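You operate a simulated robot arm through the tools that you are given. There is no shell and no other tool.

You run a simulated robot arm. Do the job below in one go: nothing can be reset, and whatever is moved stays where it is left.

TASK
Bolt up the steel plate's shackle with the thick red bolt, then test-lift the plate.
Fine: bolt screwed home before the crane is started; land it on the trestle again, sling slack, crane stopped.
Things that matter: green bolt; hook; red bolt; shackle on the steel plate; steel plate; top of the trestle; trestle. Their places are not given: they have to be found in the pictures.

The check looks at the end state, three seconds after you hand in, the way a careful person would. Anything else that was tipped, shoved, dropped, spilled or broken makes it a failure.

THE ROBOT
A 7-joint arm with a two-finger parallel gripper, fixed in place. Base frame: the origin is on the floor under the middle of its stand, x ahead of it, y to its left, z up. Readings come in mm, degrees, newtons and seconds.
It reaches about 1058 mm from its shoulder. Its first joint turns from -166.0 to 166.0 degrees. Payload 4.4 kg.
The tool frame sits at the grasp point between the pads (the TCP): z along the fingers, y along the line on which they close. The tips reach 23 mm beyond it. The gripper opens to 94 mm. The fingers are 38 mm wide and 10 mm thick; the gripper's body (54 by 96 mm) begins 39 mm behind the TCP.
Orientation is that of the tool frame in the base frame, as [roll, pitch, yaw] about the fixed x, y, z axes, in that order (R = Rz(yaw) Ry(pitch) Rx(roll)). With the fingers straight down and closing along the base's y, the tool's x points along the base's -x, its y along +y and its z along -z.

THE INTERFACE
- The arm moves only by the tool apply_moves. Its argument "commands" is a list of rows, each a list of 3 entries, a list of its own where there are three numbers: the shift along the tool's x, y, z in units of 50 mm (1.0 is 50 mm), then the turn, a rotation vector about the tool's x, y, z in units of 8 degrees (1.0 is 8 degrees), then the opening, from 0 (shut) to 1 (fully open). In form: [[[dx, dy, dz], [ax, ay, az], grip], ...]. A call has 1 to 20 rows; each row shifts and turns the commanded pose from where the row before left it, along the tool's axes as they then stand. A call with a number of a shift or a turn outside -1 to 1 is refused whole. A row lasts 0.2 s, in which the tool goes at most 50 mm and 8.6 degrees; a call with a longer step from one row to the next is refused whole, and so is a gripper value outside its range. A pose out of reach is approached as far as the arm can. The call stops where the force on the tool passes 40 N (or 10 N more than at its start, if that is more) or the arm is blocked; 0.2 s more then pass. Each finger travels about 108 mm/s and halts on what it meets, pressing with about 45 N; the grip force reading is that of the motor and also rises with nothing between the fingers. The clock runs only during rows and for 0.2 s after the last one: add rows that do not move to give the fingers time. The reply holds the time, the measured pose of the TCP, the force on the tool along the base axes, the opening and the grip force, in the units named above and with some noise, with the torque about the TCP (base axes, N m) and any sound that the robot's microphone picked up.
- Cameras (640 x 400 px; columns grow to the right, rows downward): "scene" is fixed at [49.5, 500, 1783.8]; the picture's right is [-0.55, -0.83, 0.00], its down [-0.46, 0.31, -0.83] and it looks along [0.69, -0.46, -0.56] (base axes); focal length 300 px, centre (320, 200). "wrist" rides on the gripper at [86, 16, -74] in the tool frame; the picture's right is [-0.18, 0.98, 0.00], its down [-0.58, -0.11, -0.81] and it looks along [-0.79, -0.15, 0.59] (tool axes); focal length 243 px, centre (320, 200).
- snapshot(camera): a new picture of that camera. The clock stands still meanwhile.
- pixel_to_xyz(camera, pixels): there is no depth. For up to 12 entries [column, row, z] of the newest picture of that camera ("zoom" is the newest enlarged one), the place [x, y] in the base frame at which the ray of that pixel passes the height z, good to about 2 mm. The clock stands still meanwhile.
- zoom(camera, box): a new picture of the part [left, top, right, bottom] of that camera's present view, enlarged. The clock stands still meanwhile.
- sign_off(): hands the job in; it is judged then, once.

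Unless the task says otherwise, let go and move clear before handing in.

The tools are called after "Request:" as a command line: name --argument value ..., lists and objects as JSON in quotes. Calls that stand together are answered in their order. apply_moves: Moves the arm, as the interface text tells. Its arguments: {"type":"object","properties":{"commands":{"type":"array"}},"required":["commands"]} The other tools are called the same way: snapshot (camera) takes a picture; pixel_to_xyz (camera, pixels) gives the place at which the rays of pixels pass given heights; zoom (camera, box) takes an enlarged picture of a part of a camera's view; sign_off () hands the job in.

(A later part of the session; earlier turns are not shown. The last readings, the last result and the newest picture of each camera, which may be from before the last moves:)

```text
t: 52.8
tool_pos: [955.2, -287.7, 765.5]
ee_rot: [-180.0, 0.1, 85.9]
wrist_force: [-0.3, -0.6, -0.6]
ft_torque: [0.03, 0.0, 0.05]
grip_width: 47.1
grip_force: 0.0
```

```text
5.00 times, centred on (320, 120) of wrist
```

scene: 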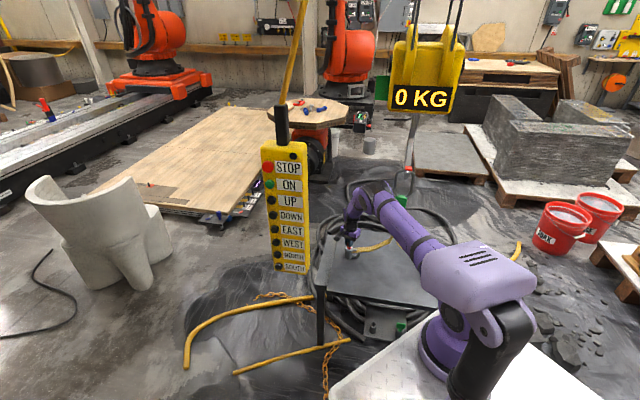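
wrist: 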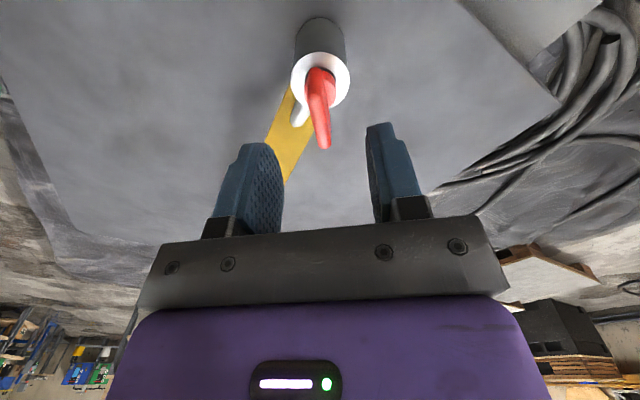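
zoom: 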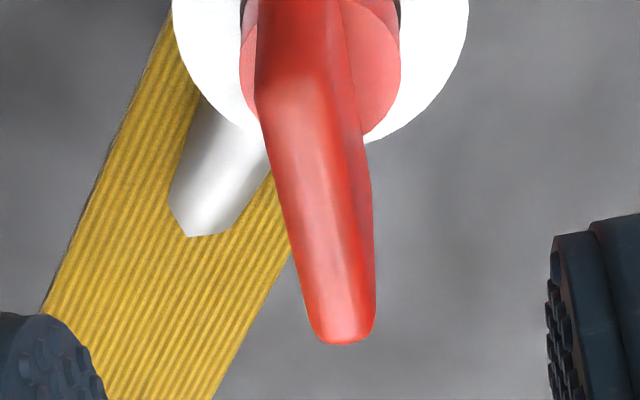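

The bolt stays upright in the hole, with the collar still a few mm above the boss. I'll turn the wrist back 180° above the paddle, in two stages.

Request:
apply_moves --commands '[[[0, 0, 0], [0, 0, -0.9375], 0.5], [[0, 0, 0], [0, 0, -0.9375], 0.5], [[0, 0, 0], [0, 0, -0.9375], 0.5], [[0, 0, 0], [0, 0, -0.9375], 0.5], [[0, 0, 0], [0, 0, -0.9375], 0.5], [[0, 0, 0], [0, 0, -0.9375], 0.5], [[0, 0, 0], [0, 0, -0.9375], 0.5], [[0, 0, 0], [0, 0, -0.9375], 0.5], [[0, 0, 0], [0, 0, -0.9375], 0.5], [[0, 0, 0], [0, 0, -0.9375], 0.5], [[0, 0, 0], [0, 0, -0.9375], 0.5], [[0, 0, 0], [0, 0, -0.9375], 0.5]]'

Request:
apply_moves --commands '[[[0, 0, 0], [0, 0, -0.9375], 0.5], [[0, 0, 0], [0, 0, -0.9375], 0.5], [[0, 0, 0], [0, 0, -0.9375], 0.5], [[0, 0, 0], [0, 0, -0.9375], 0.5], [[0, 0, 0], [0, 0, -0.9375], 0.5], [[0, 0, 0], [0, 0, -0.9375], 0.5], [[0, 0, 0], [0, 0, -0.9375], 0.5], [[0, 0, 0], [0, 0, -0.9375], 0.5], [[0, 0, 0], [0, 0, -0.9375], 0.5], [[0, 0, 0], [0, 0, -0.9375], 0.5], [[0, 0, 0], [0, 0, -0.9375], 0.5], [[0, 0, 0], [0, 0, -0.9375], 0.5], [[0, 0, 0], [0, 0, 0], 0.5]]'

Request:
snapshot --camera "wrist"

Request:
snapshot --camera "scene"

Request:
zoom --camera "wrist" --box '[256, 40, 384, 160]'

```text
t: 55.4
tool_pos: [954.4, -286.9, 766.3]
ee_rot: [180.0, -0.1, 175.9]
wrist_force: [0.1, 0.4, 0.2]
ft_torque: [-0.01, 0.0, 0.01]
grip_width: 47.0
grip_force: 0.0
```

```text
t: 58.2
tool_pos: [954.7, -287.7, 765.6]
ee_rot: [-180.0, 0.0, -94.1]
wrist_force: [0.1, -0.1, -0.5]
ft_torque: [-0.01, 0.03, -0.02]
grip_width: 46.7
grip_force: 0.2
```

```text
taken
```

wrist: 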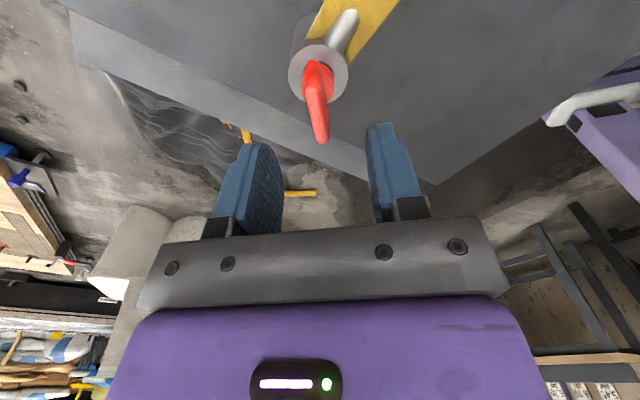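

```text
taken
```

scene: 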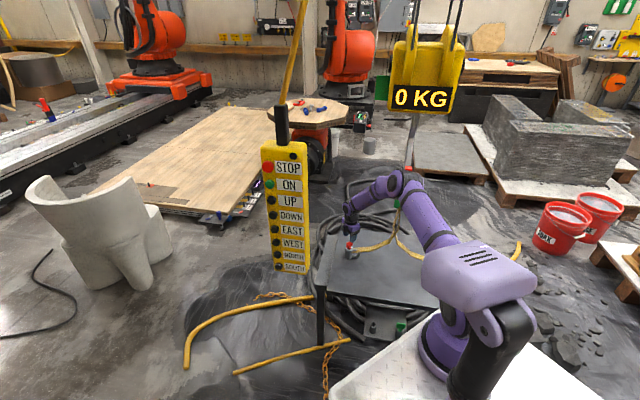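

```text
3.33 times, centred on (320, 100) of wrist
```

zoom: 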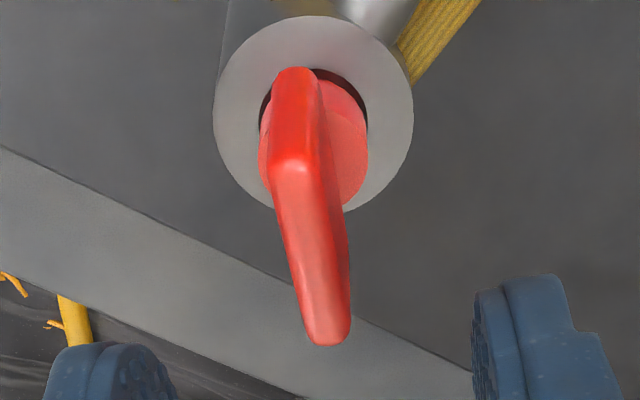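

Comparing the two views, the bolt axis is at tool (+2.4, -0.2) mm. I'll centre on it, lower 45 mm and close on the paddle again.

Request:
apply_moves --commands '[[[0.048, -0.004, 0], [0, 0, 0], 0.5], [[0, 0, 0.3], [0, 0, 0], 0.5], [[0, 0, 0.3], [0, 0, 0], 0.5], [[0, 0, 0.3], [0, 0, 0], 0.5], [[0, 0, 0], [0, 0, 0], 0.4], [[0, 0, 0], [0, 0, 0], 0.2], [[0, 0, 0], [0, 0, 0], 0.0], [[0, 0, 0], [0, 0, 0], 0.0], [[0, 0, 0], [0, 0, 0], 0.0]]'

Request:
zoom --camera "wrist" --box '[256, 80, 384, 160]'

Request:
zoom --camera "scene" --box '[334, 230, 374, 255]'

```text
t: 60.2
tool_pos: [954.8, -290.6, 721.5]
ee_rot: [179.9, 0.0, -94.2]
wrist_force: [12.4, -2.8, -3.0]
ft_torque: [-0.06, -0.12, 0.01]
grip_width: 8.3
grip_force: 44.8
```

```text
5.00 times, centred on (320, 120) of wrist
```

zoom: 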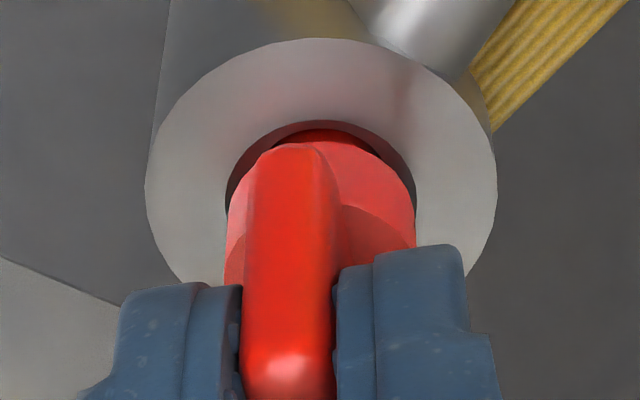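

```text
16.00 times, centred on (354, 242) of scene
```

zoom: 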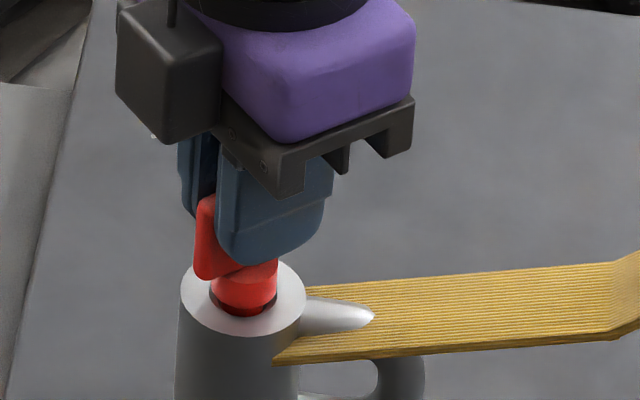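

The paddle is gripped again at 8.3 mm. I'll relieve the 12 N side load and continue clockwise about 51° with feed.

Request:
apply_moves --commands '[[[0, -0.01, 0.002], [0, 0, 0], 0.0], [[0, 0, 0.002], [0, 0, 0.8], 0.0], [[0, 0, 0.002], [0, 0, 0.8], 0.0], [[0, 0, 0.002], [0, 0, 0.8], 0.0], [[0, 0, 0.002], [0, 0, 0.8], 0.0], [[0, 0, 0.002], [0, 0, 0.8], 0.0], [[0, 0, 0.002], [0, 0, 0.8], 0.0], [[0, 0, 0.002], [0, 0, 0.8], 0.0], [[0, 0, 0.002], [0, 0, 0.8], 0.0], [[0, 0, 0], [0, 0, 0], 0.0]]'

Request:
zoom --camera "scene" --box '[334, 230, 374, 255]'

```text
t: 62.4
tool_pos: [954.4, -289.5, 720.1]
ee_rot: [179.9, -0.1, -145.5]
wrist_force: [-4.3, -4.4, 3.9]
ft_torque: [-0.14, 0.17, -0.02]
grip_width: 8.2
grip_force: 44.5
```

```text
16.00 times, centred on (354, 242) of scene
```

zoom: 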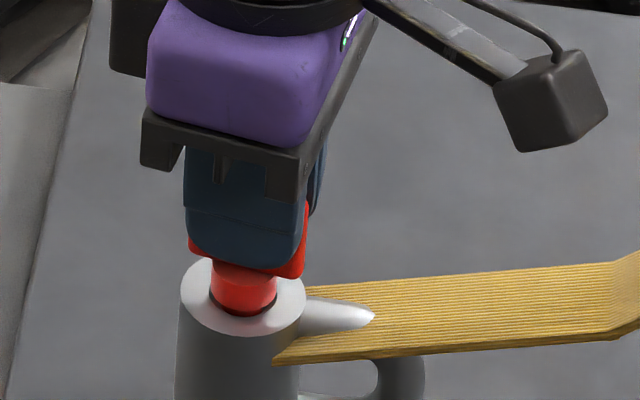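

Side loads are small now and the axial load is about 5 N up, so I'm feeding slightly faster than the pitch. I'll turn another ~120° with less feed.

Request:
apply_moves --commands '[[[0, 0, 0.0005], [0, 0, 0.9], 0.0], [[0, 0, 0.0008], [0, 0, 0.9], 0.0], [[0, 0, 0.0008], [0, 0, 0.9], 0.0], [[0, 0, 0.0008], [0, 0, 0.9], 0.0], [[0, 0, 0.0008], [0, 0, 0.9], 0.0], [[0, 0, 0.0008], [0, 0, 0.9], 0.0], [[0, 0, 0.0008], [0, 0, 0.9], 0.0], [[0, 0, 0.0008], [0, 0, 0.9], 0.0], [[0, 0, 0], [0, 0, 0], 0.0]]'

Request:
zoom --camera "scene" --box '[334, 230, 374, 255]'

```text
t: 64.1
tool_pos: [950.9, -287.2, 719.3]
ee_rot: [180.0, -0.5, 161.1]
wrist_force: [-17.1, 5.0, 15.0]
ft_torque: [-0.17, -1.0, 1.84]
grip_width: 27.3
grip_force: 44.6
stopped in row 8: the force on the tool passed its limit at 42 N (the readings are from after the stop); the commanded pose is now the measured one
```

```text
16.00 times, centred on (354, 242) of scene
```

zoom: 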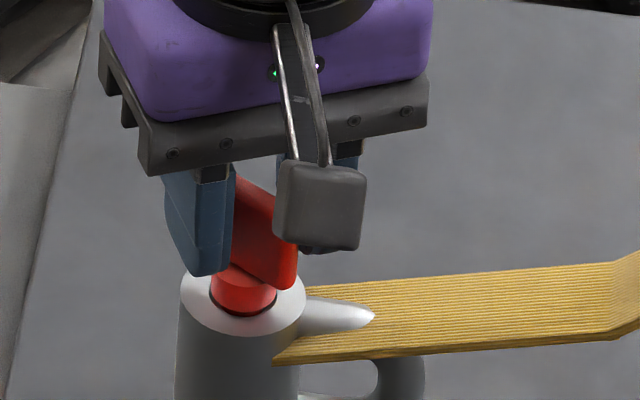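

The gripper was forced open to 27 mm with 1.8 N·m of torque, so the bolt stopped turning, which looks like it's home. I'll open, back off upward, and inspect.

Request:
apply_moves --commands '[[[0, 0, 0], [0, 0, 0], 0.5], [[0, 0, 0], [0, 0, 0], 0.6], [[0, 0, 0], [0, 0, 0], 0.6], [[0, 0, -0.4], [0, 0, 0], 0.6], [[0, 0, -0.5], [0, 0, 0], 0.6], [[0, 0, 0], [0, 0, 0], 0.6]]'

Request:
snapshot --camera "wrist"

Request:
zoom --camera "wrist" --box '[256, 40, 384, 160]'

Request:
zoom --camera "scene" --box '[334, 230, 366, 255]'

```text
t: 65.5
tool_pos: [951.4, -289.1, 765.2]
ee_rot: [180.0, -0.5, 161.0]
wrist_force: [0.5, 0.3, -0.6]
ft_torque: [0.0, 0.02, 0.04]
grip_width: 56.2
grip_force: 0.0
```

```text
taken
```

wrist: 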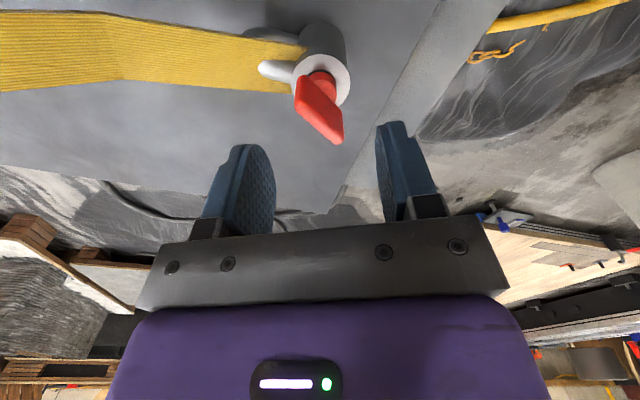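

```text
3.33 times, centred on (320, 100) of wrist
```

zoom: 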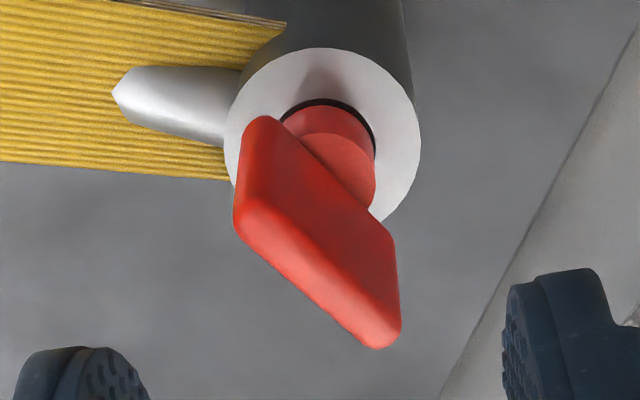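

```text
16.00 times, centred on (350, 242) of scene
```

zoom: 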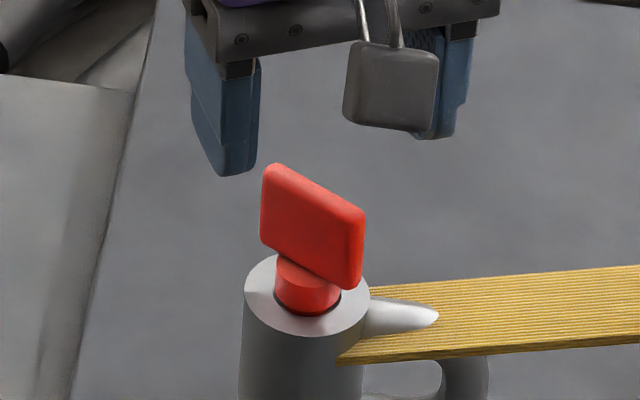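

The collar appears to sit down in the boss's chamfer after about 266° of total turn. I'll zoom in hard on the collar and boss from both cameras to check it's fully seated.

Request:
zoom --camera "scene" --box '[340, 236, 364, 251]'

Request:
zoom --camera "wrist" --box '[280, 45, 360, 115]'

```text
16.00 times, centred on (352, 244) of scene
```

zoom: 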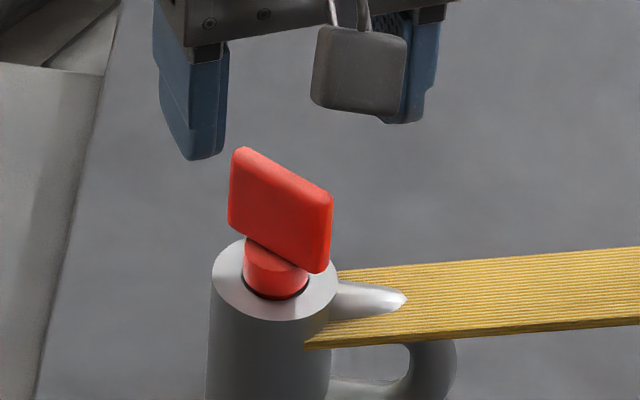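

```text
5.71 times, centred on (320, 80) of wrist
```

zoom: 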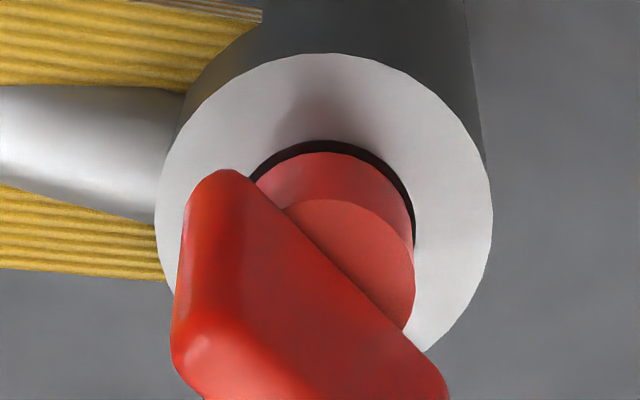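

The collar is down in the chamfer with only a thin shadow ring left. To confirm it's home, I'll realign with the paddle (about -36° of turn), grip again, and try a small further clockwise turn while watching torque.

Request:
apply_moves --commands '[[[0.02, 0.004, 0], [0, 0, -0.9], 0.6], [[0, 0, 0], [0, 0, -0.9], 0.6], [[0, 0, 0], [0, 0, -0.9], 0.6], [[0, 0, 0], [0, 0, -0.9], 0.6], [[0, 0, 0], [0, 0, -0.9], 0.6], [[0, 0, 0], [0, 0, 0], 0.6]]'

Request:
zoom --camera "wrist" --box '[256, 40, 384, 160]'

```text
t: 66.9
tool_pos: [950.6, -288.2, 763.6]
ee_rot: [179.7, -0.3, -163.0]
wrist_force: [0.0, -0.4, 0.5]
ft_torque: [-0.02, 0.02, 0.02]
grip_width: 56.5
grip_force: 0.1
```

```text
3.33 times, centred on (320, 100) of wrist
```

zoom: 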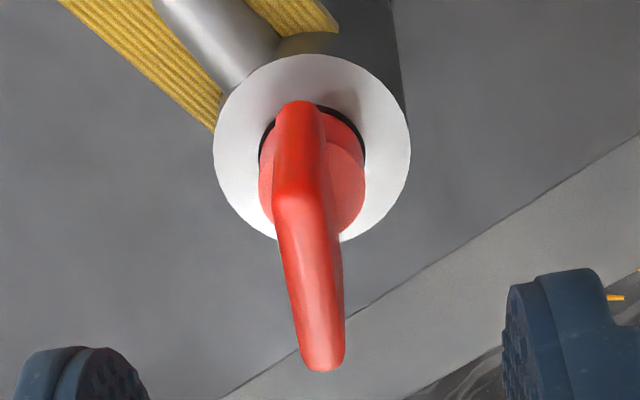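

The fingers are aligned with the paddle again. I'll centre by about 1 mm, lower 44 mm, close, and then try a 16° clockwise turn.

Request:
apply_moves --commands '[[[0.024, -0.02, 0], [0, 0, 0], 0.6], [[0, 0, 0.3], [0, 0, 0], 0.5], [[0, 0, 0.3], [0, 0, 0], 0.5], [[0, 0, 0.28], [0, 0, 0], 0.5], [[0, 0, 0], [0, 0, 0], 0.4], [[0, 0, 0], [0, 0, 0], 0.2], [[0, 0, 0], [0, 0, 0], 0.0], [[0, 0, 0], [0, 0, 0], 0.0], [[0, 0, 0], [0, 0, 0], 0.0]]'

Request:
zoom --camera "scene" --box '[334, 230, 366, 255]'

```text
t: 68.9
tool_pos: [951.5, -290.2, 718.5]
ee_rot: [179.8, -0.3, -163.1]
wrist_force: [10.4, -14.5, -2.0]
ft_torque: [-0.25, -0.25, -0.03]
grip_width: 8.3
grip_force: 45.0
```

```text
16.00 times, centred on (350, 242) of scene
```

zoom: 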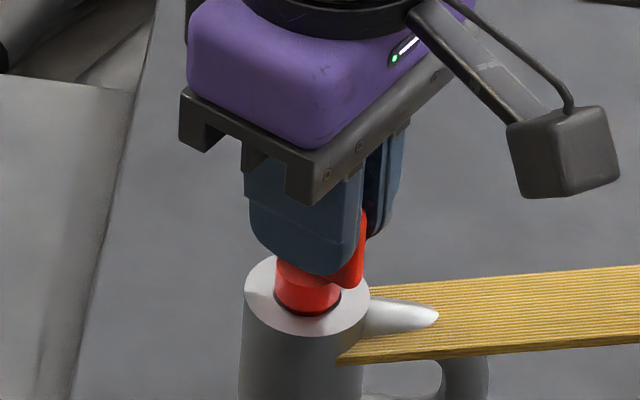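

Gripped with a side load of (10, -14) N. I'll relieve that first, then try a gentle 15° clockwise turn.

Request:
apply_moves --commands '[[[-0.004, -0.012, 0], [0, 0, 0], 0.0], [[-0.002, -0.006, 0], [0, 0, 0], 0.0], [[0, 0, 0], [0, 0, 0.5], 0.0], [[0, 0, 0], [0, 0, 0.5], 0.0], [[0, 0, 0], [0, 0, 0.5], 0.0], [[0, 0, 0], [0, 0, 0], 0.0]]'

Request:
zoom --camera "wrist" --box '[256, 80, 384, 160]'

Request:
zoom --camera "scene" --box '[334, 230, 366, 255]'

```text
t: 70.3
tool_pos: [952.0, -288.5, 718.9]
ee_rot: [179.8, -0.5, -175.2]
wrist_force: [7.0, -9.1, -3.0]
ft_torque: [-0.4, -0.36, 1.65]
grip_width: 12.7
grip_force: 44.6
```

```text
5.00 times, centred on (320, 120) of wrist
```

zoom: 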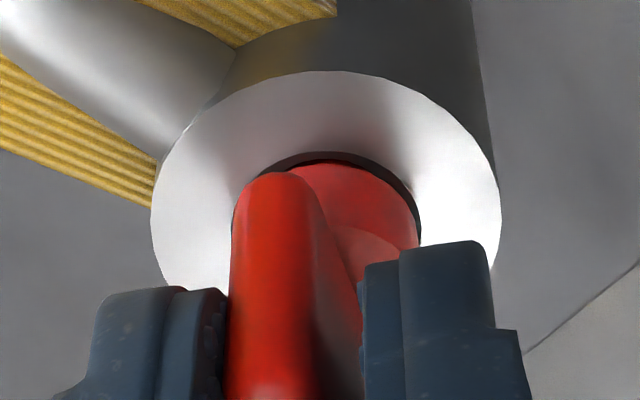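

```text
16.00 times, centred on (350, 242) of scene
```

zoom: 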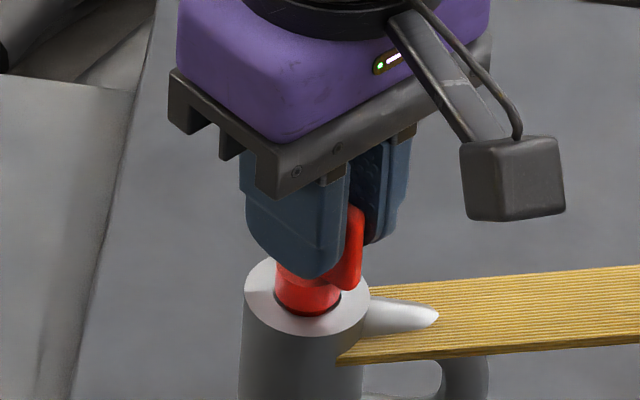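

The bolt refuses to turn any further: the paddle cocks in the fingers at 1.65 N·m while the bolt stays put, so it's screwed home. I'll turn back to unload, open, and lift the gripper clear.

Request:
apply_moves --commands '[[[0, 0, 0], [0, 0, -0.5], 0.0], [[0, 0, 0], [0, 0, -0.5], 0.05], [[0, 0, 0], [0, 0, -0.5], 0.2], [[0, 0, 0], [0, 0, 0], 0.5], [[0, 0, 0], [0, 0, 0], 0.6], [[0, 0, 0], [0, 0, 0], 0.6], [[0, 0, -0.4], [0, 0, 0], 0.6], [[0, 0, -0.6], [0, 0, 0], 0.6], [[0, 0, -0.8], [0, 0, 0], 0.6], [[0, 0, -0.8], [0, 0, 0], 0.6], [[0, 0, -0.6], [0, 0, 0], 0.6], [[0, 0, 0], [0, 0, 0], 0.6]]'

Request:
snapshot --camera "scene"

Request:
snapshot --camera "wrist"

Request:
zoom --camera "scene" --box '[334, 230, 366, 255]'

```text
t: 72.9
tool_pos: [951.8, -290.2, 881.4]
ee_rot: [179.8, -0.3, -163.1]
wrist_force: [1.4, 0.4, -0.8]
ft_torque: [-0.04, 0.01, 0.0]
grip_width: 56.5
grip_force: 0.1
```

```text
taken
```

scene: 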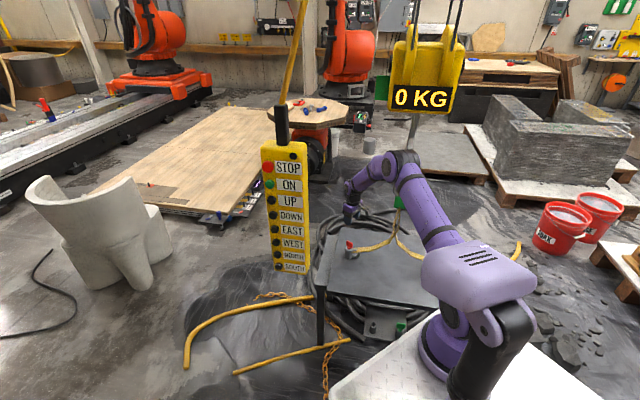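

```text
taken
```

wrist: 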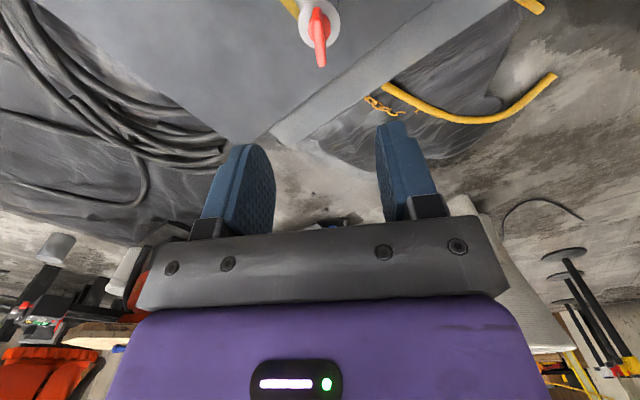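

```text
16.00 times, centred on (350, 242) of scene
```

zoom: 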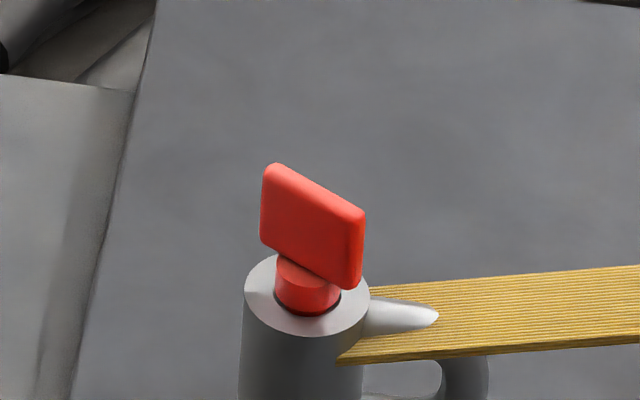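

The red bolt stands seated in the boss (scene zoom (310,280)) and the gripper is clear at z≈881. I'll now retreat toward the middle and up, in stages, heading for the pendant.

Request:
apply_moves --commands '[[[0.2, 0.33, -0.3], [0, 0, 0], 0.6], [[0.39, 0.64, -0.52], [0, 0, 0], 0.4], [[0.39, 0.64, -0.52], [0, 0, 0], 0.2], [[0.39, 0.64, -0.52], [0, 0, 0], 0.0], [[0.39, 0.64, -0.52], [0, 0, 0], 0.0], [[0.39, 0.64, -0.52], [0, 0, 0], 0.0], [[0.39, 0.64, -0.52], [0, 0, 0], 0.0], [[0, 0, 0], [0, 0, 0], 0.0]]'

Request:
snapshot --camera "scene"

```text
t: 74.7
tool_pos: [774.1, -127.4, 1050.2]
ee_rot: [179.7, -0.4, -163.1]
wrist_force: [0.1, 0.2, 0.3]
ft_torque: [-0.02, 0.03, -0.01]
grip_width: 0.0
grip_force: 42.5
```

```text
taken
```

scene: 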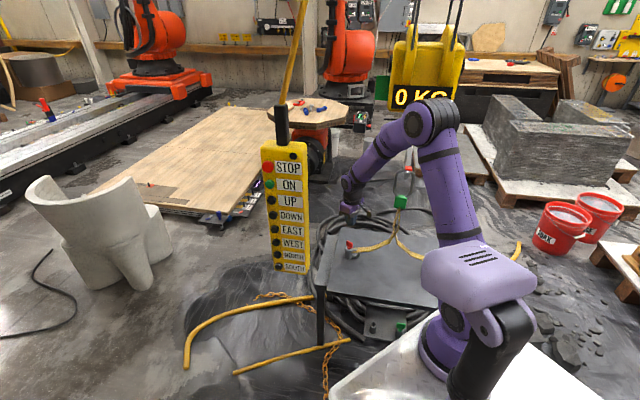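

The arm is clear and the plate and sling are undisturbed. I'll continue to about (560, 60, 1250) and square the yaw to 180°.

Request:
apply_moves --commands '[[[0.376, 0.603, -0.5], [0, 0, 0], 0.0], [[0.376, 0.603, -0.5], [0, 0, 0], 0.0], [[0.376, 0.603, -0.5], [0, 0, 0], 0.0], [[0.376, 0.603, -0.5], [0, 0, 0], 0.0], [[0.376, 0.603, -0.5], [0, 0, 0], 0.0], [[0.376, 0.603, -0.5], [0, 0, 0], 0.0], [[0.376, 0.603, -0.5], [0, 0, 0], 0.0], [[0.376, 0.603, -0.5], [0, 0, 0], 0.0], [[0, 0, 0], [0, 0, 0.7], 0.0], [[0, 0, 0], [0, 0, 0.7], 0.0], [[0, 0, 0], [0, 0, 0.71], 0.0], [[0, 0, 0], [0, 0, 0], 0.0]]'

Request:
snapshot --camera "scene"

Request:
snapshot --camera "wrist"

```text
t: 77.3
tool_pos: [557.5, 57.5, 1254.1]
ee_rot: [179.8, -0.4, 179.9]
wrist_force: [0.1, 0.0, 0.6]
ft_torque: [0.0, 0.01, -0.03]
grip_width: 0.0
grip_force: 41.9
```

```text
taken
```

scene: 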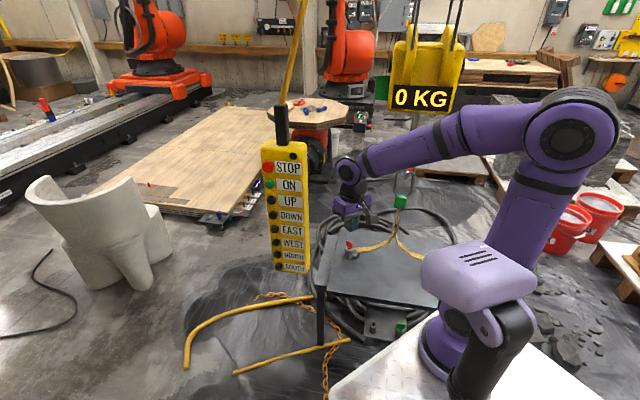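

```text
taken
```

wrist: 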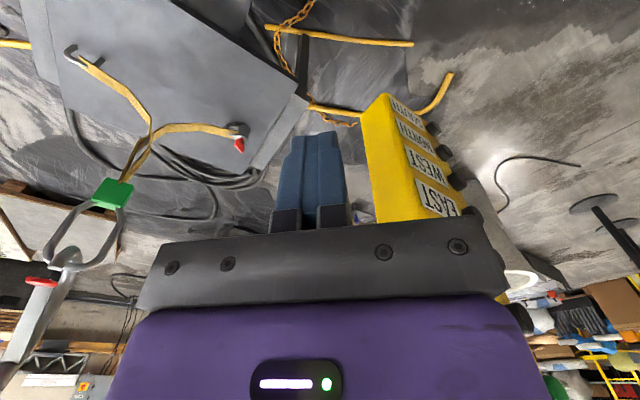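

The wrist view shows the pendant at (410,160) with the hook and sling at left. I'll now pitch the tool -90° about its y-axis, at this spot clear of the pendant, so the closed fingers point forward at the buttons.

Request:
apply_moves --commands '[[[0, 0, 0], [0, -0.9375, 0], 0.0], [[0, 0, 0], [0, -0.9375, 0], 0.0], [[0, 0, 0], [0, -0.9375, 0], 0.0], [[0, 0, 0], [0, -0.9375, 0], 0.0], [[0, 0, 0], [0, -0.9375, 0], 0.0], [[0, 0, 0], [0, -0.9375, 0], 0.0], [[0, 0, 0], [0, 0, 0], 0.0]]'

Request:
snapshot --camera "scene"

```text
t: 78.9
tool_pos: [559.8, 58.0, 1257.1]
ee_rot: [179.8, 44.6, 179.9]
wrist_force: [0.5, 0.5, -0.4]
ft_torque: [-0.02, -0.01, 0.02]
grip_width: 0.0
grip_force: 42.6
```

```text
taken
```

scene: 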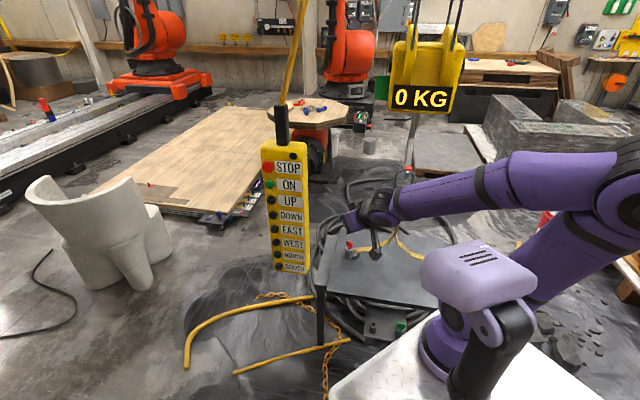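

Pitch is at 45° and everything is clear. I'll do the second half of the pitch.

Request:
apply_moves --commands '[[[0, 0, 0], [0, -0.9375, 0], 0.0], [[0, 0, 0], [0, -0.9375, 0], 0.0], [[0, 0, 0], [0, -0.9375, 0], 0.0], [[0, 0, 0], [0, -0.9375, 0], 0.0], [[0, 0, 0], [0, -0.9375, 0], 0.0], [[0, 0, 0], [0, -0.9375, 0], 0.0], [[0, 0, 0], [0, 0, 0], 0.0]]'

Request:
snapshot --camera "scene"

Request:
snapshot --camera "wrist"

```text
t: 80.3
tool_pos: [617.1, 136.9, 1313.1]
ee_rot: [127.0, 76.8, 135.5]
wrist_force: [0.0, 0.7, -0.5]
ft_torque: [0.01, 0.02, -0.02]
grip_width: 0.1
grip_force: 42.5
out of reach, approached as far as the arm can: row 1, 2, 3, 4, 5, 6
stopped in row 6: the arm was blocked; the commanded pose is now the measured one
```

```text
taken
```

scene: 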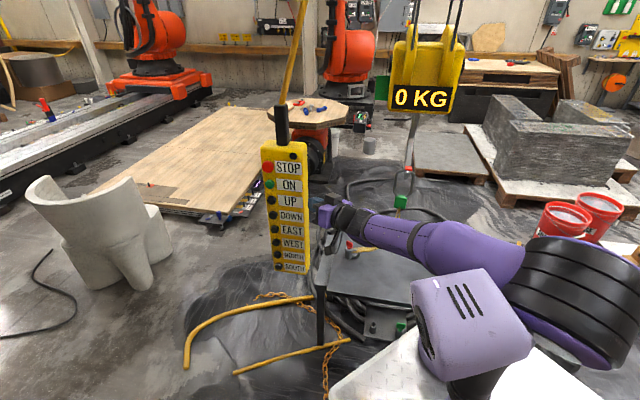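

```text
taken
```

wrist: 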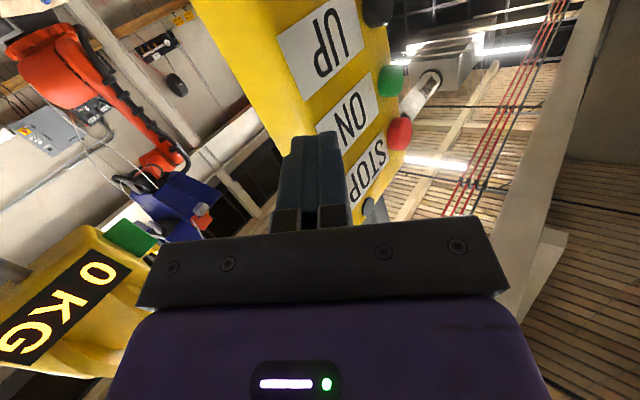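

The arm couldn't reach that folded pose and stopped at (617, 137, 1313), pointing within about 12° of straight ahead. Forces are zero and the fingertips are about 100 mm from the pendant. I'll move 50 mm forward along the tool to unfold the arm and see whether it frees up.

Request:
apply_moves --commands '[[[0, 0, 0.2], [0, 0, 0], 0.0], [[0, 0, 0.2], [0, 0, 0], 0.0], [[0, 0, 0.3], [0, 0, 0], 0.0], [[0, 0, 0.3], [0, 0, 0], 0.0], [[0, 0, 0], [0, 0, 0], 0.0]]'

Request:
snapshot --camera "scene"

Request:
snapshot --camera "wrist"

```text
t: 81.3
tool_pos: [657.0, 140.6, 1311.0]
ee_rot: [125.4, 76.2, 133.9]
wrist_force: [-62.0, -2.4, 20.1]
ft_torque: [-0.09, -1.3, -0.5]
grip_width: 0.1
grip_force: 42.2
stopped in row 4: the force on the tool passed its limit at 75 N (the readings are from after the stop); the commanded pose is now the measured one
```

```text
taken
```

scene: 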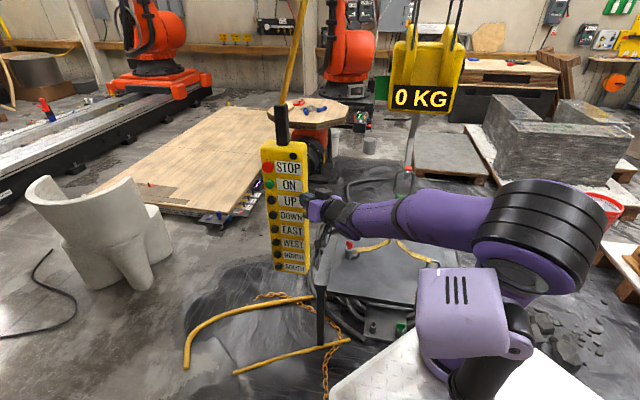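

```text
taken
```

wrist: 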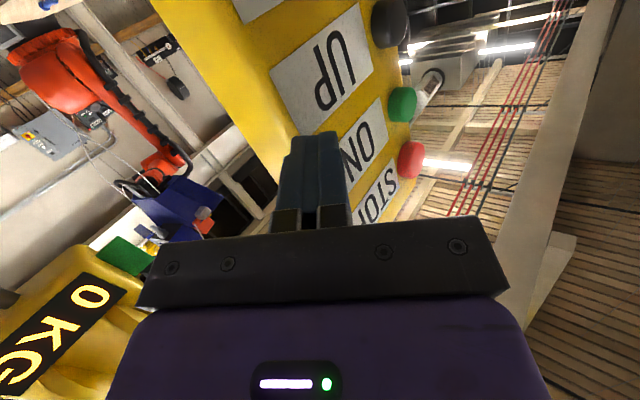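

Contact at 62 N backwards: the fingertips have touched the pendant body sooner than I estimated. I'll back off right away along -tool z and check the pendant.

Request:
apply_moves --commands '[[[0, 0, -0.2], [0, 0, 0], 0.0], [[0, 0, -0.3], [0, 0, 0], 0.0], [[0, 0, 0], [0, 0, 0], 0.0]]'

Request:
snapshot --camera "scene"

Request:
snapshot --camera "wrist"

Request:
zoom --camera "scene" --box '[240, 100, 360, 290]'

```text
t: 82.1
tool_pos: [639.8, 135.5, 1309.3]
ee_rot: [126.6, 76.0, 134.8]
wrist_force: [0.1, 0.0, 0.2]
ft_torque: [-0.01, 0.03, 0.02]
grip_width: 0.1
grip_force: 42.6
```

```text
taken
```

scene: 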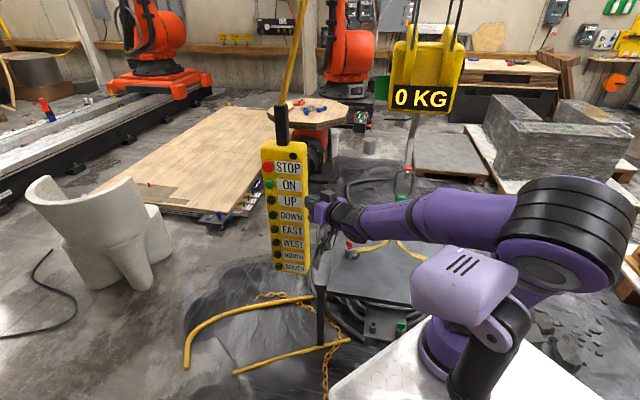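

```text
taken
```

wrist: 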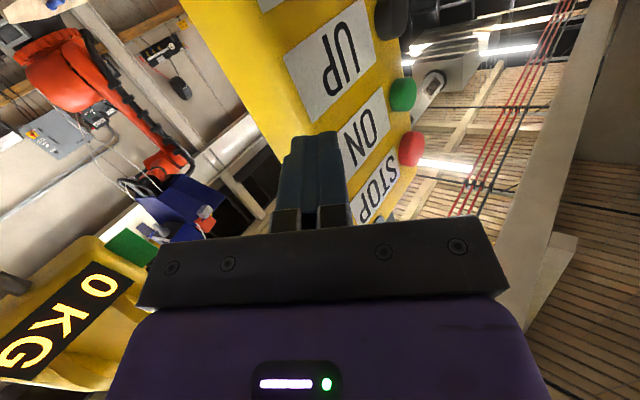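

```text
2.11 times, centred on (300, 195) of scene
```

zoom: 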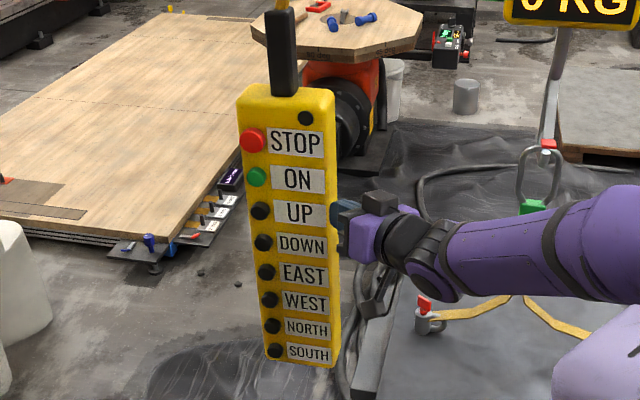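

The ON button triangulates again at (747.5, 207, 1336), but the UP label's right end is at (678, 141). So the pendant's face is turned about 45° and the buttons must be pressed along roughly (0.67, -0.74, 0); the pendant looks unmoved after my touch. I'll move 120 mm in +y, away from it.

Request:
apply_moves --commands '[[[0.137, 0.778, 0.124], [0, 0, 0], 0.0], [[0.137, 0.778, 0.124], [0, 0, 0], 0.0], [[0.137, 0.778, 0.124], [0, 0, 0], 0.0], [[0, 0, 0], [0, 0, 0], 0.0]]'

Request:
snapshot --camera "scene"

```text
t: 83.0
tool_pos: [660.6, 217.5, 1315.0]
ee_rot: [122.0, 66.4, 129.2]
wrist_force: [-1.2, 0.4, -0.4]
ft_torque: [-0.03, 0.01, -0.03]
grip_width: 0.2
grip_force: 41.7
stopped in row 4: the arm was blocked; the commanded pose is now the measured one
```

```text
taken
```

scene: 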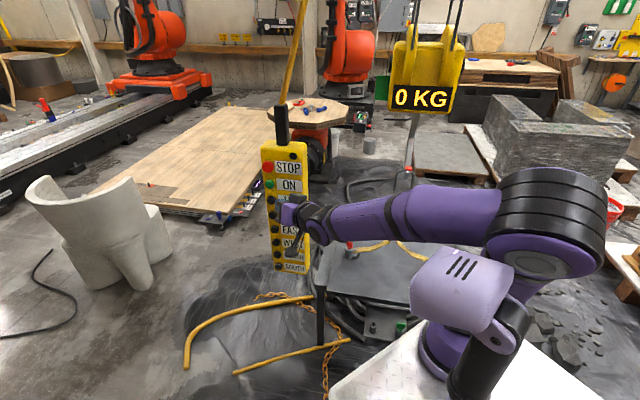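

The arm was limited at (661, 217, 1315) with the elbow folded near the base. The tips are still about 65 mm from the buttons and there's no contact force. Turning about the vertical toward the pendant's face moves the wrist outward, so I'll rotate 28° about base -z and check.

Request:
apply_moves --commands '[[[0, 0, 0], [0.802, -0.297, 0.186], 0.0], [[0, 0, 0], [0.802, -0.297, 0.186], 0.0], [[0, 0, 0], [0.802, -0.297, 0.186], 0.0], [[0, 0, 0], [0.802, -0.297, 0.186], 0.0], [[0, 0, 0], [0, 0, 0], 0.0]]'

Request:
snapshot --camera "scene"

Request:
snapshot --camera "wrist"

```text
t: 83.5
tool_pos: [683.3, 182.0, 1315.5]
ee_rot: [123.2, 52.8, 119.1]
wrist_force: [0.1, -0.1, 0.1]
ft_torque: [0.0, -0.03, -0.02]
grip_width: 0.0
grip_force: 42.3
stopped in row 2: the arm was blocked; the commanded pose is now the measured one
```

```text
taken
```

scene: 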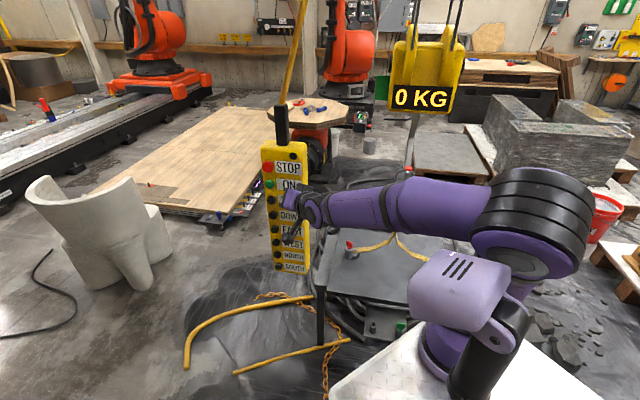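

```text
taken
```

wrist: 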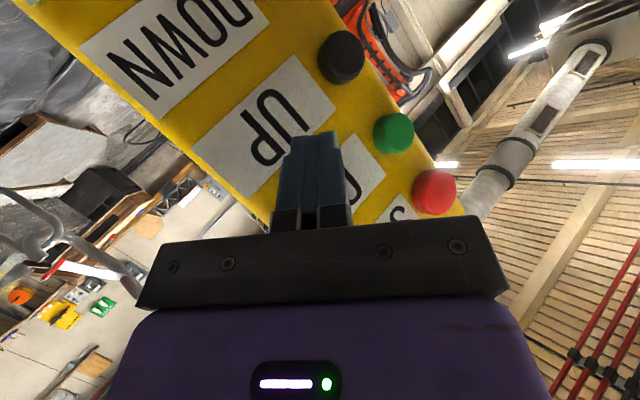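

The arm is at an elbow or joint limit and drifted to (683, 182, 1315); the fingertips are still about 15 mm off the label face with no contact. I'll back away from the face while pitching the fingers back down, which should free the arm, in small steps.

Request:
apply_moves --commands '[[[0.119, 0.111, -0.117], [0.33, 0.53, 0.016], 0.0], [[0.119, 0.111, -0.117], [0.33, 0.53, 0.016], 0.0], [[0.119, 0.111, -0.117], [0.33, 0.53, 0.016], 0.0], [[0, 0, 0], [0, 0, 0], 0.0]]'

Request:
snapshot --camera "scene"

```text
t: 84.5
tool_pos: [671.4, 190.5, 1315.9]
ee_rot: [140.2, 39.3, 131.7]
wrist_force: [-4.2, 6.8, -3.2]
ft_torque: [-0.31, -0.27, -0.36]
grip_width: 0.3
grip_force: 42.5
```

```text
taken
```

scene: 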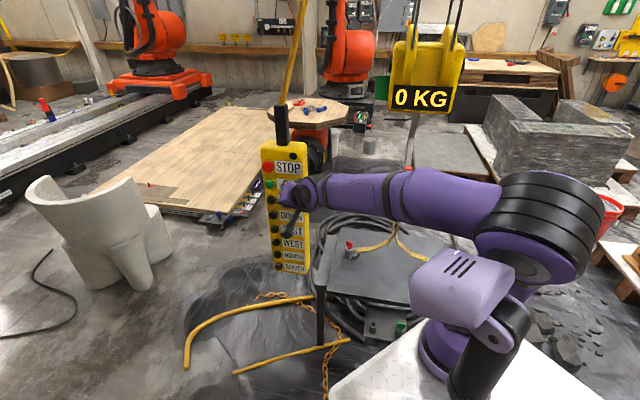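

It's moving again, but an 8 N force pointing away from the face means something is lightly touching the pendant. I'll translate straight away from the face by 30 mm first.

Request:
apply_moves --commands '[[[0.155, 0.086, -0.093], [0, 0, 0], 0.0], [[0.155, 0.086, -0.093], [0, 0, 0], 0.0], [[0.155, 0.086, -0.093], [0, 0, 0], 0.0], [[0, 0, 0], [0, 0, 0], 0.0]]'

Request:
snapshot --camera "scene"

Request:
zoom --camera "scene" --box '[240, 120, 360, 290]'

```text
t: 85.2
tool_pos: [668.3, 193.3, 1315.6]
ee_rot: [139.7, 36.0, 130.5]
wrist_force: [0.3, -0.4, -0.3]
ft_torque: [-0.02, -0.01, -0.01]
grip_width: 0.1
grip_force: 42.3
stopped in row 3: the arm was blocked; the commanded pose is now the measured one
```

```text
taken
```

scene: 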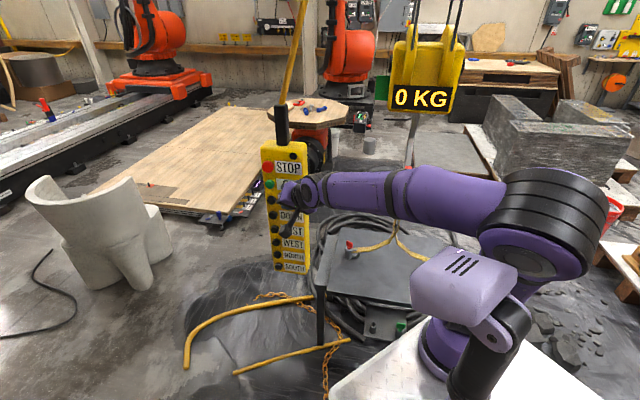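

```text
2.35 times, centred on (300, 205) of scene
```

zoom: 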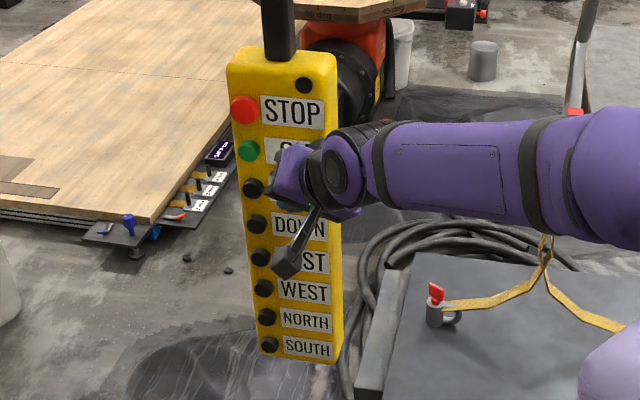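

The arm is contact-free but won't translate away, and the tool has rolled about 38° about its own axis. I'll undo that roll to return toward the earlier comfortable orientation.

Request:
apply_moves --commands '[[[0, 0, 0], [0.166, 0.126, -0.945], 0.0], [[0, 0, 0], [0.166, 0.126, -0.945], 0.0], [[0, 0, 0], [0.166, 0.126, -0.945], 0.0], [[0, 0, 0], [0, 0, 0], 0.0]]'

Request:
snapshot --camera "scene"

```text
t: 86.2
tool_pos: [667.5, 194.4, 1314.6]
ee_rot: [162.4, 44.9, 158.8]
wrist_force: [0.3, 0.1, 0.1]
ft_torque: [-0.01, 0.0, -0.02]
grip_width: 0.1
grip_force: 41.8
```

```text
taken
```

scene: 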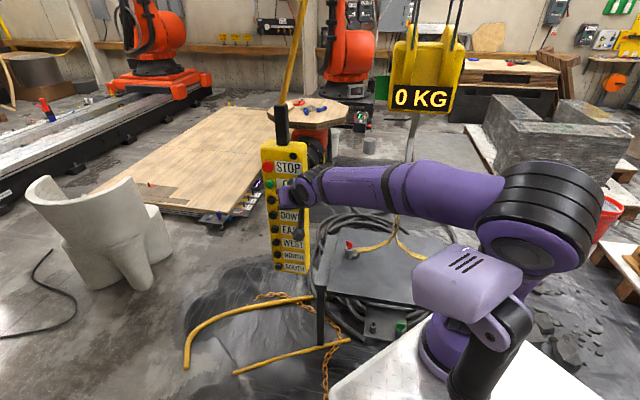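

The roll-back worked (now at [162, 45, 159]). I'll try moving away from the pendant face again by 40 mm.

Request:
apply_moves --commands '[[[0.124, 0.13, -0.088], [0, 0, 0], 0.0], [[0.124, 0.13, -0.088], [0, 0, 0], 0.0], [[0.124, 0.13, -0.088], [0, 0, 0], 0.0], [[0.124, 0.13, -0.088], [0, 0, 0], 0.0], [[0, 0, 0], [0, 0, 0], 0.0]]'

Request:
snapshot --camera "scene"

```text
t: 87.4
tool_pos: [650.7, 210.4, 1318.6]
ee_rot: [159.9, 42.5, 155.8]
wrist_force: [-0.4, 0.8, -0.2]
ft_torque: [0.01, -0.05, -0.04]
grip_width: 0.1
grip_force: 42.6
```

```text
taken
```

scene: 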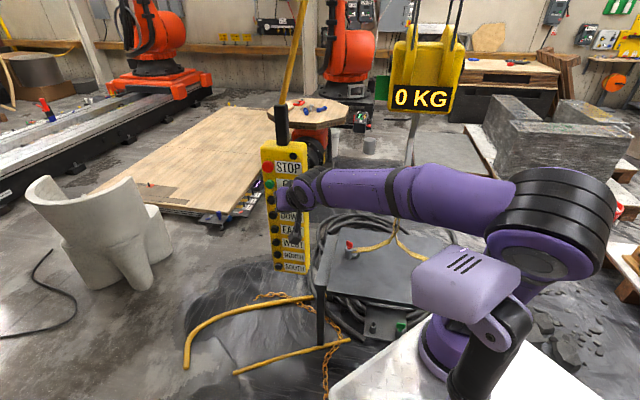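

It moved out to (651, 210, 1319), about 70 mm from the face. Now I'll pitch the fingers further down, which lifts the wrist and unfolds the arm.

Request:
apply_moves --commands '[[[0, 0, 0], [0.224, 0.845, 0.035], 0.0], [[0, 0, 0], [0.224, 0.845, 0.035], 0.0], [[0, 0, 0], [0.224, 0.845, 0.035], 0.0], [[0, 0, 0], [0.224, 0.845, 0.035], 0.0], [[0, 0, 0], [0, 0, 0], 0.0]]'

Request:
snapshot --camera "scene"

```text
t: 88.6
tool_pos: [641.9, 226.1, 1315.5]
ee_rot: [172.7, 18.2, 164.3]
wrist_force: [-0.7, -0.5, 0.7]
ft_torque: [0.0, 0.01, 0.0]
grip_width: 0.0
grip_force: 42.5
```

```text
taken
```

scene: 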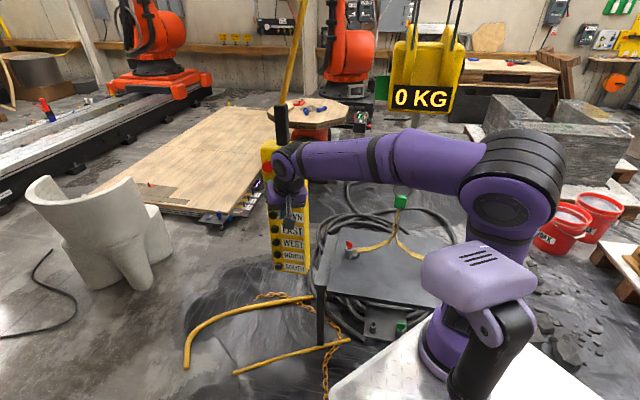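

Freed: the arm is back to a nearly fingers-down posture at (642, 226, 1315) and follows commands. The limit seems to be the wrist lining up with the forearm, so I'll approach the buttons sideways instead. First I'll level the fingers straight down.

Request:
apply_moves --commands '[[[0, 0, 0], [0.295, 0.762, 0], 0.0], [[0, 0, 0], [0.295, 0.762, 0], 0.0], [[0, 0, 0], [0.295, 0.762, 0], 0.0], [[0, 0, 0], [0, 0, 0], 0.0]]'

Request:
snapshot --camera "wrist"

```text
t: 89.6
tool_pos: [640.7, 225.1, 1315.3]
ee_rot: [-180.0, -0.2, 165.4]
wrist_force: [0.1, -0.4, 0.6]
ft_torque: [-0.02, 0.03, 0.02]
grip_width: 0.0
grip_force: 42.4
```

```text
taken
```

wrist: 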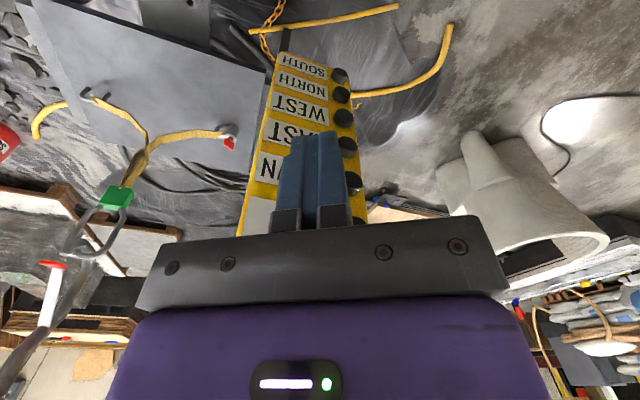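

Fingers are straight down at (641, 225, 1315). I'll move out to about (620, 330, 1340), away from the face, and begin rotating the hand sideways about the horizontal 42° axis.

Request:
apply_moves --commands '[[[0.31, 0.643, -0.167], [0, 0, 0], 0.0], [[0.31, 0.643, -0.167], [0, 0, 0], 0.0], [[0.31, 0.643, -0.167], [0, 0, 0], 0.0], [[0, 0, 0], [0.516, -0.7825, 0], 0.0], [[0, 0, 0], [0.516, -0.7825, 0], 0.0], [[0, 0, 0], [0.516, -0.7825, 0], 0.0], [[0, 0, 0], [0.516, -0.7825, 0], 0.0], [[0, 0, 0], [0.516, -0.7825, 0], 0.0], [[0, 0, 0], [0, 0, 0], 0.0]]'

Request:
snapshot --camera "scene"

```text
t: 90.5
tool_pos: [633.9, 285.9, 1394.6]
ee_rot: [172.4, -2.2, 164.4]
wrist_force: [-1.0, 0.7, 0.8]
ft_torque: [-0.02, -0.01, 0.0]
grip_width: 0.2
grip_force: 42.5
stopped in row 4: the arm was blocked; the commanded pose is now the measured one
```

```text
taken
```

scene: 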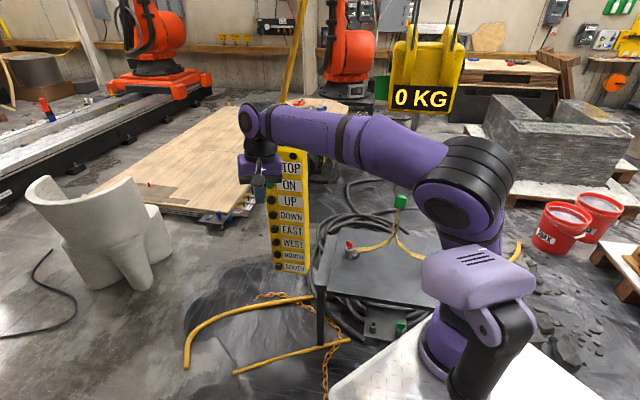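

It was blocked again at (634, 286, 1395), with the elbow swung low to the side, so the arm has drifted into a poor posture. I'll go back to the comfortable start pose near (513, 220, 1539), fingers down, yaw 180°, to recover the elbow-up posture.

Request:
apply_moves --commands '[[[0.417, -0.307, -0.606], [0, 0, 0], 0.0], [[0.417, -0.307, -0.606], [0, 0, 0], 0.0], [[0.417, -0.307, -0.606], [0, 0, 0], 0.0], [[0.417, -0.307, -0.606], [0, 0, 0], 0.0], [[0.417, -0.307, -0.606], [0, 0, 0], 0.0], [[0, 0, 0], [0.95, -0.268, 0], 0.0], [[0, 0, 0], [0, 0, -0.9], 0.0], [[0, 0, 0], [0, 0, -0.9], 0.0], [[0, 0, 0], [0, 0, 0], 0.0], [[0, 0, 0], [0, 0, 0], 0.0]]'

Request:
snapshot --camera "scene"

```text
t: 92.7
tool_pos: [514.7, 221.9, 1537.5]
ee_rot: [-179.8, -0.2, 178.8]
wrist_force: [0.6, 0.7, 0.3]
ft_torque: [0.04, -0.02, -0.01]
grip_width: 0.0
grip_force: 42.6
```

```text
taken
```

scene: 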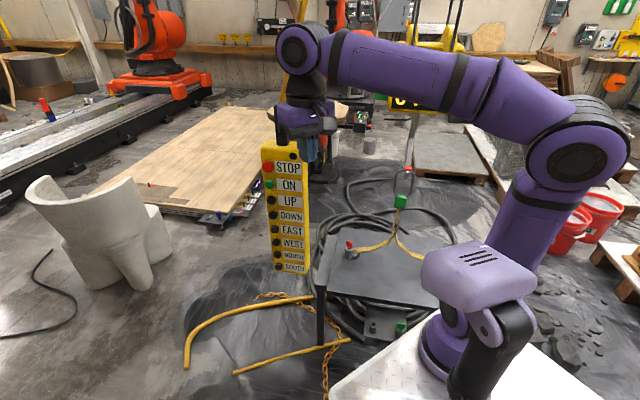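

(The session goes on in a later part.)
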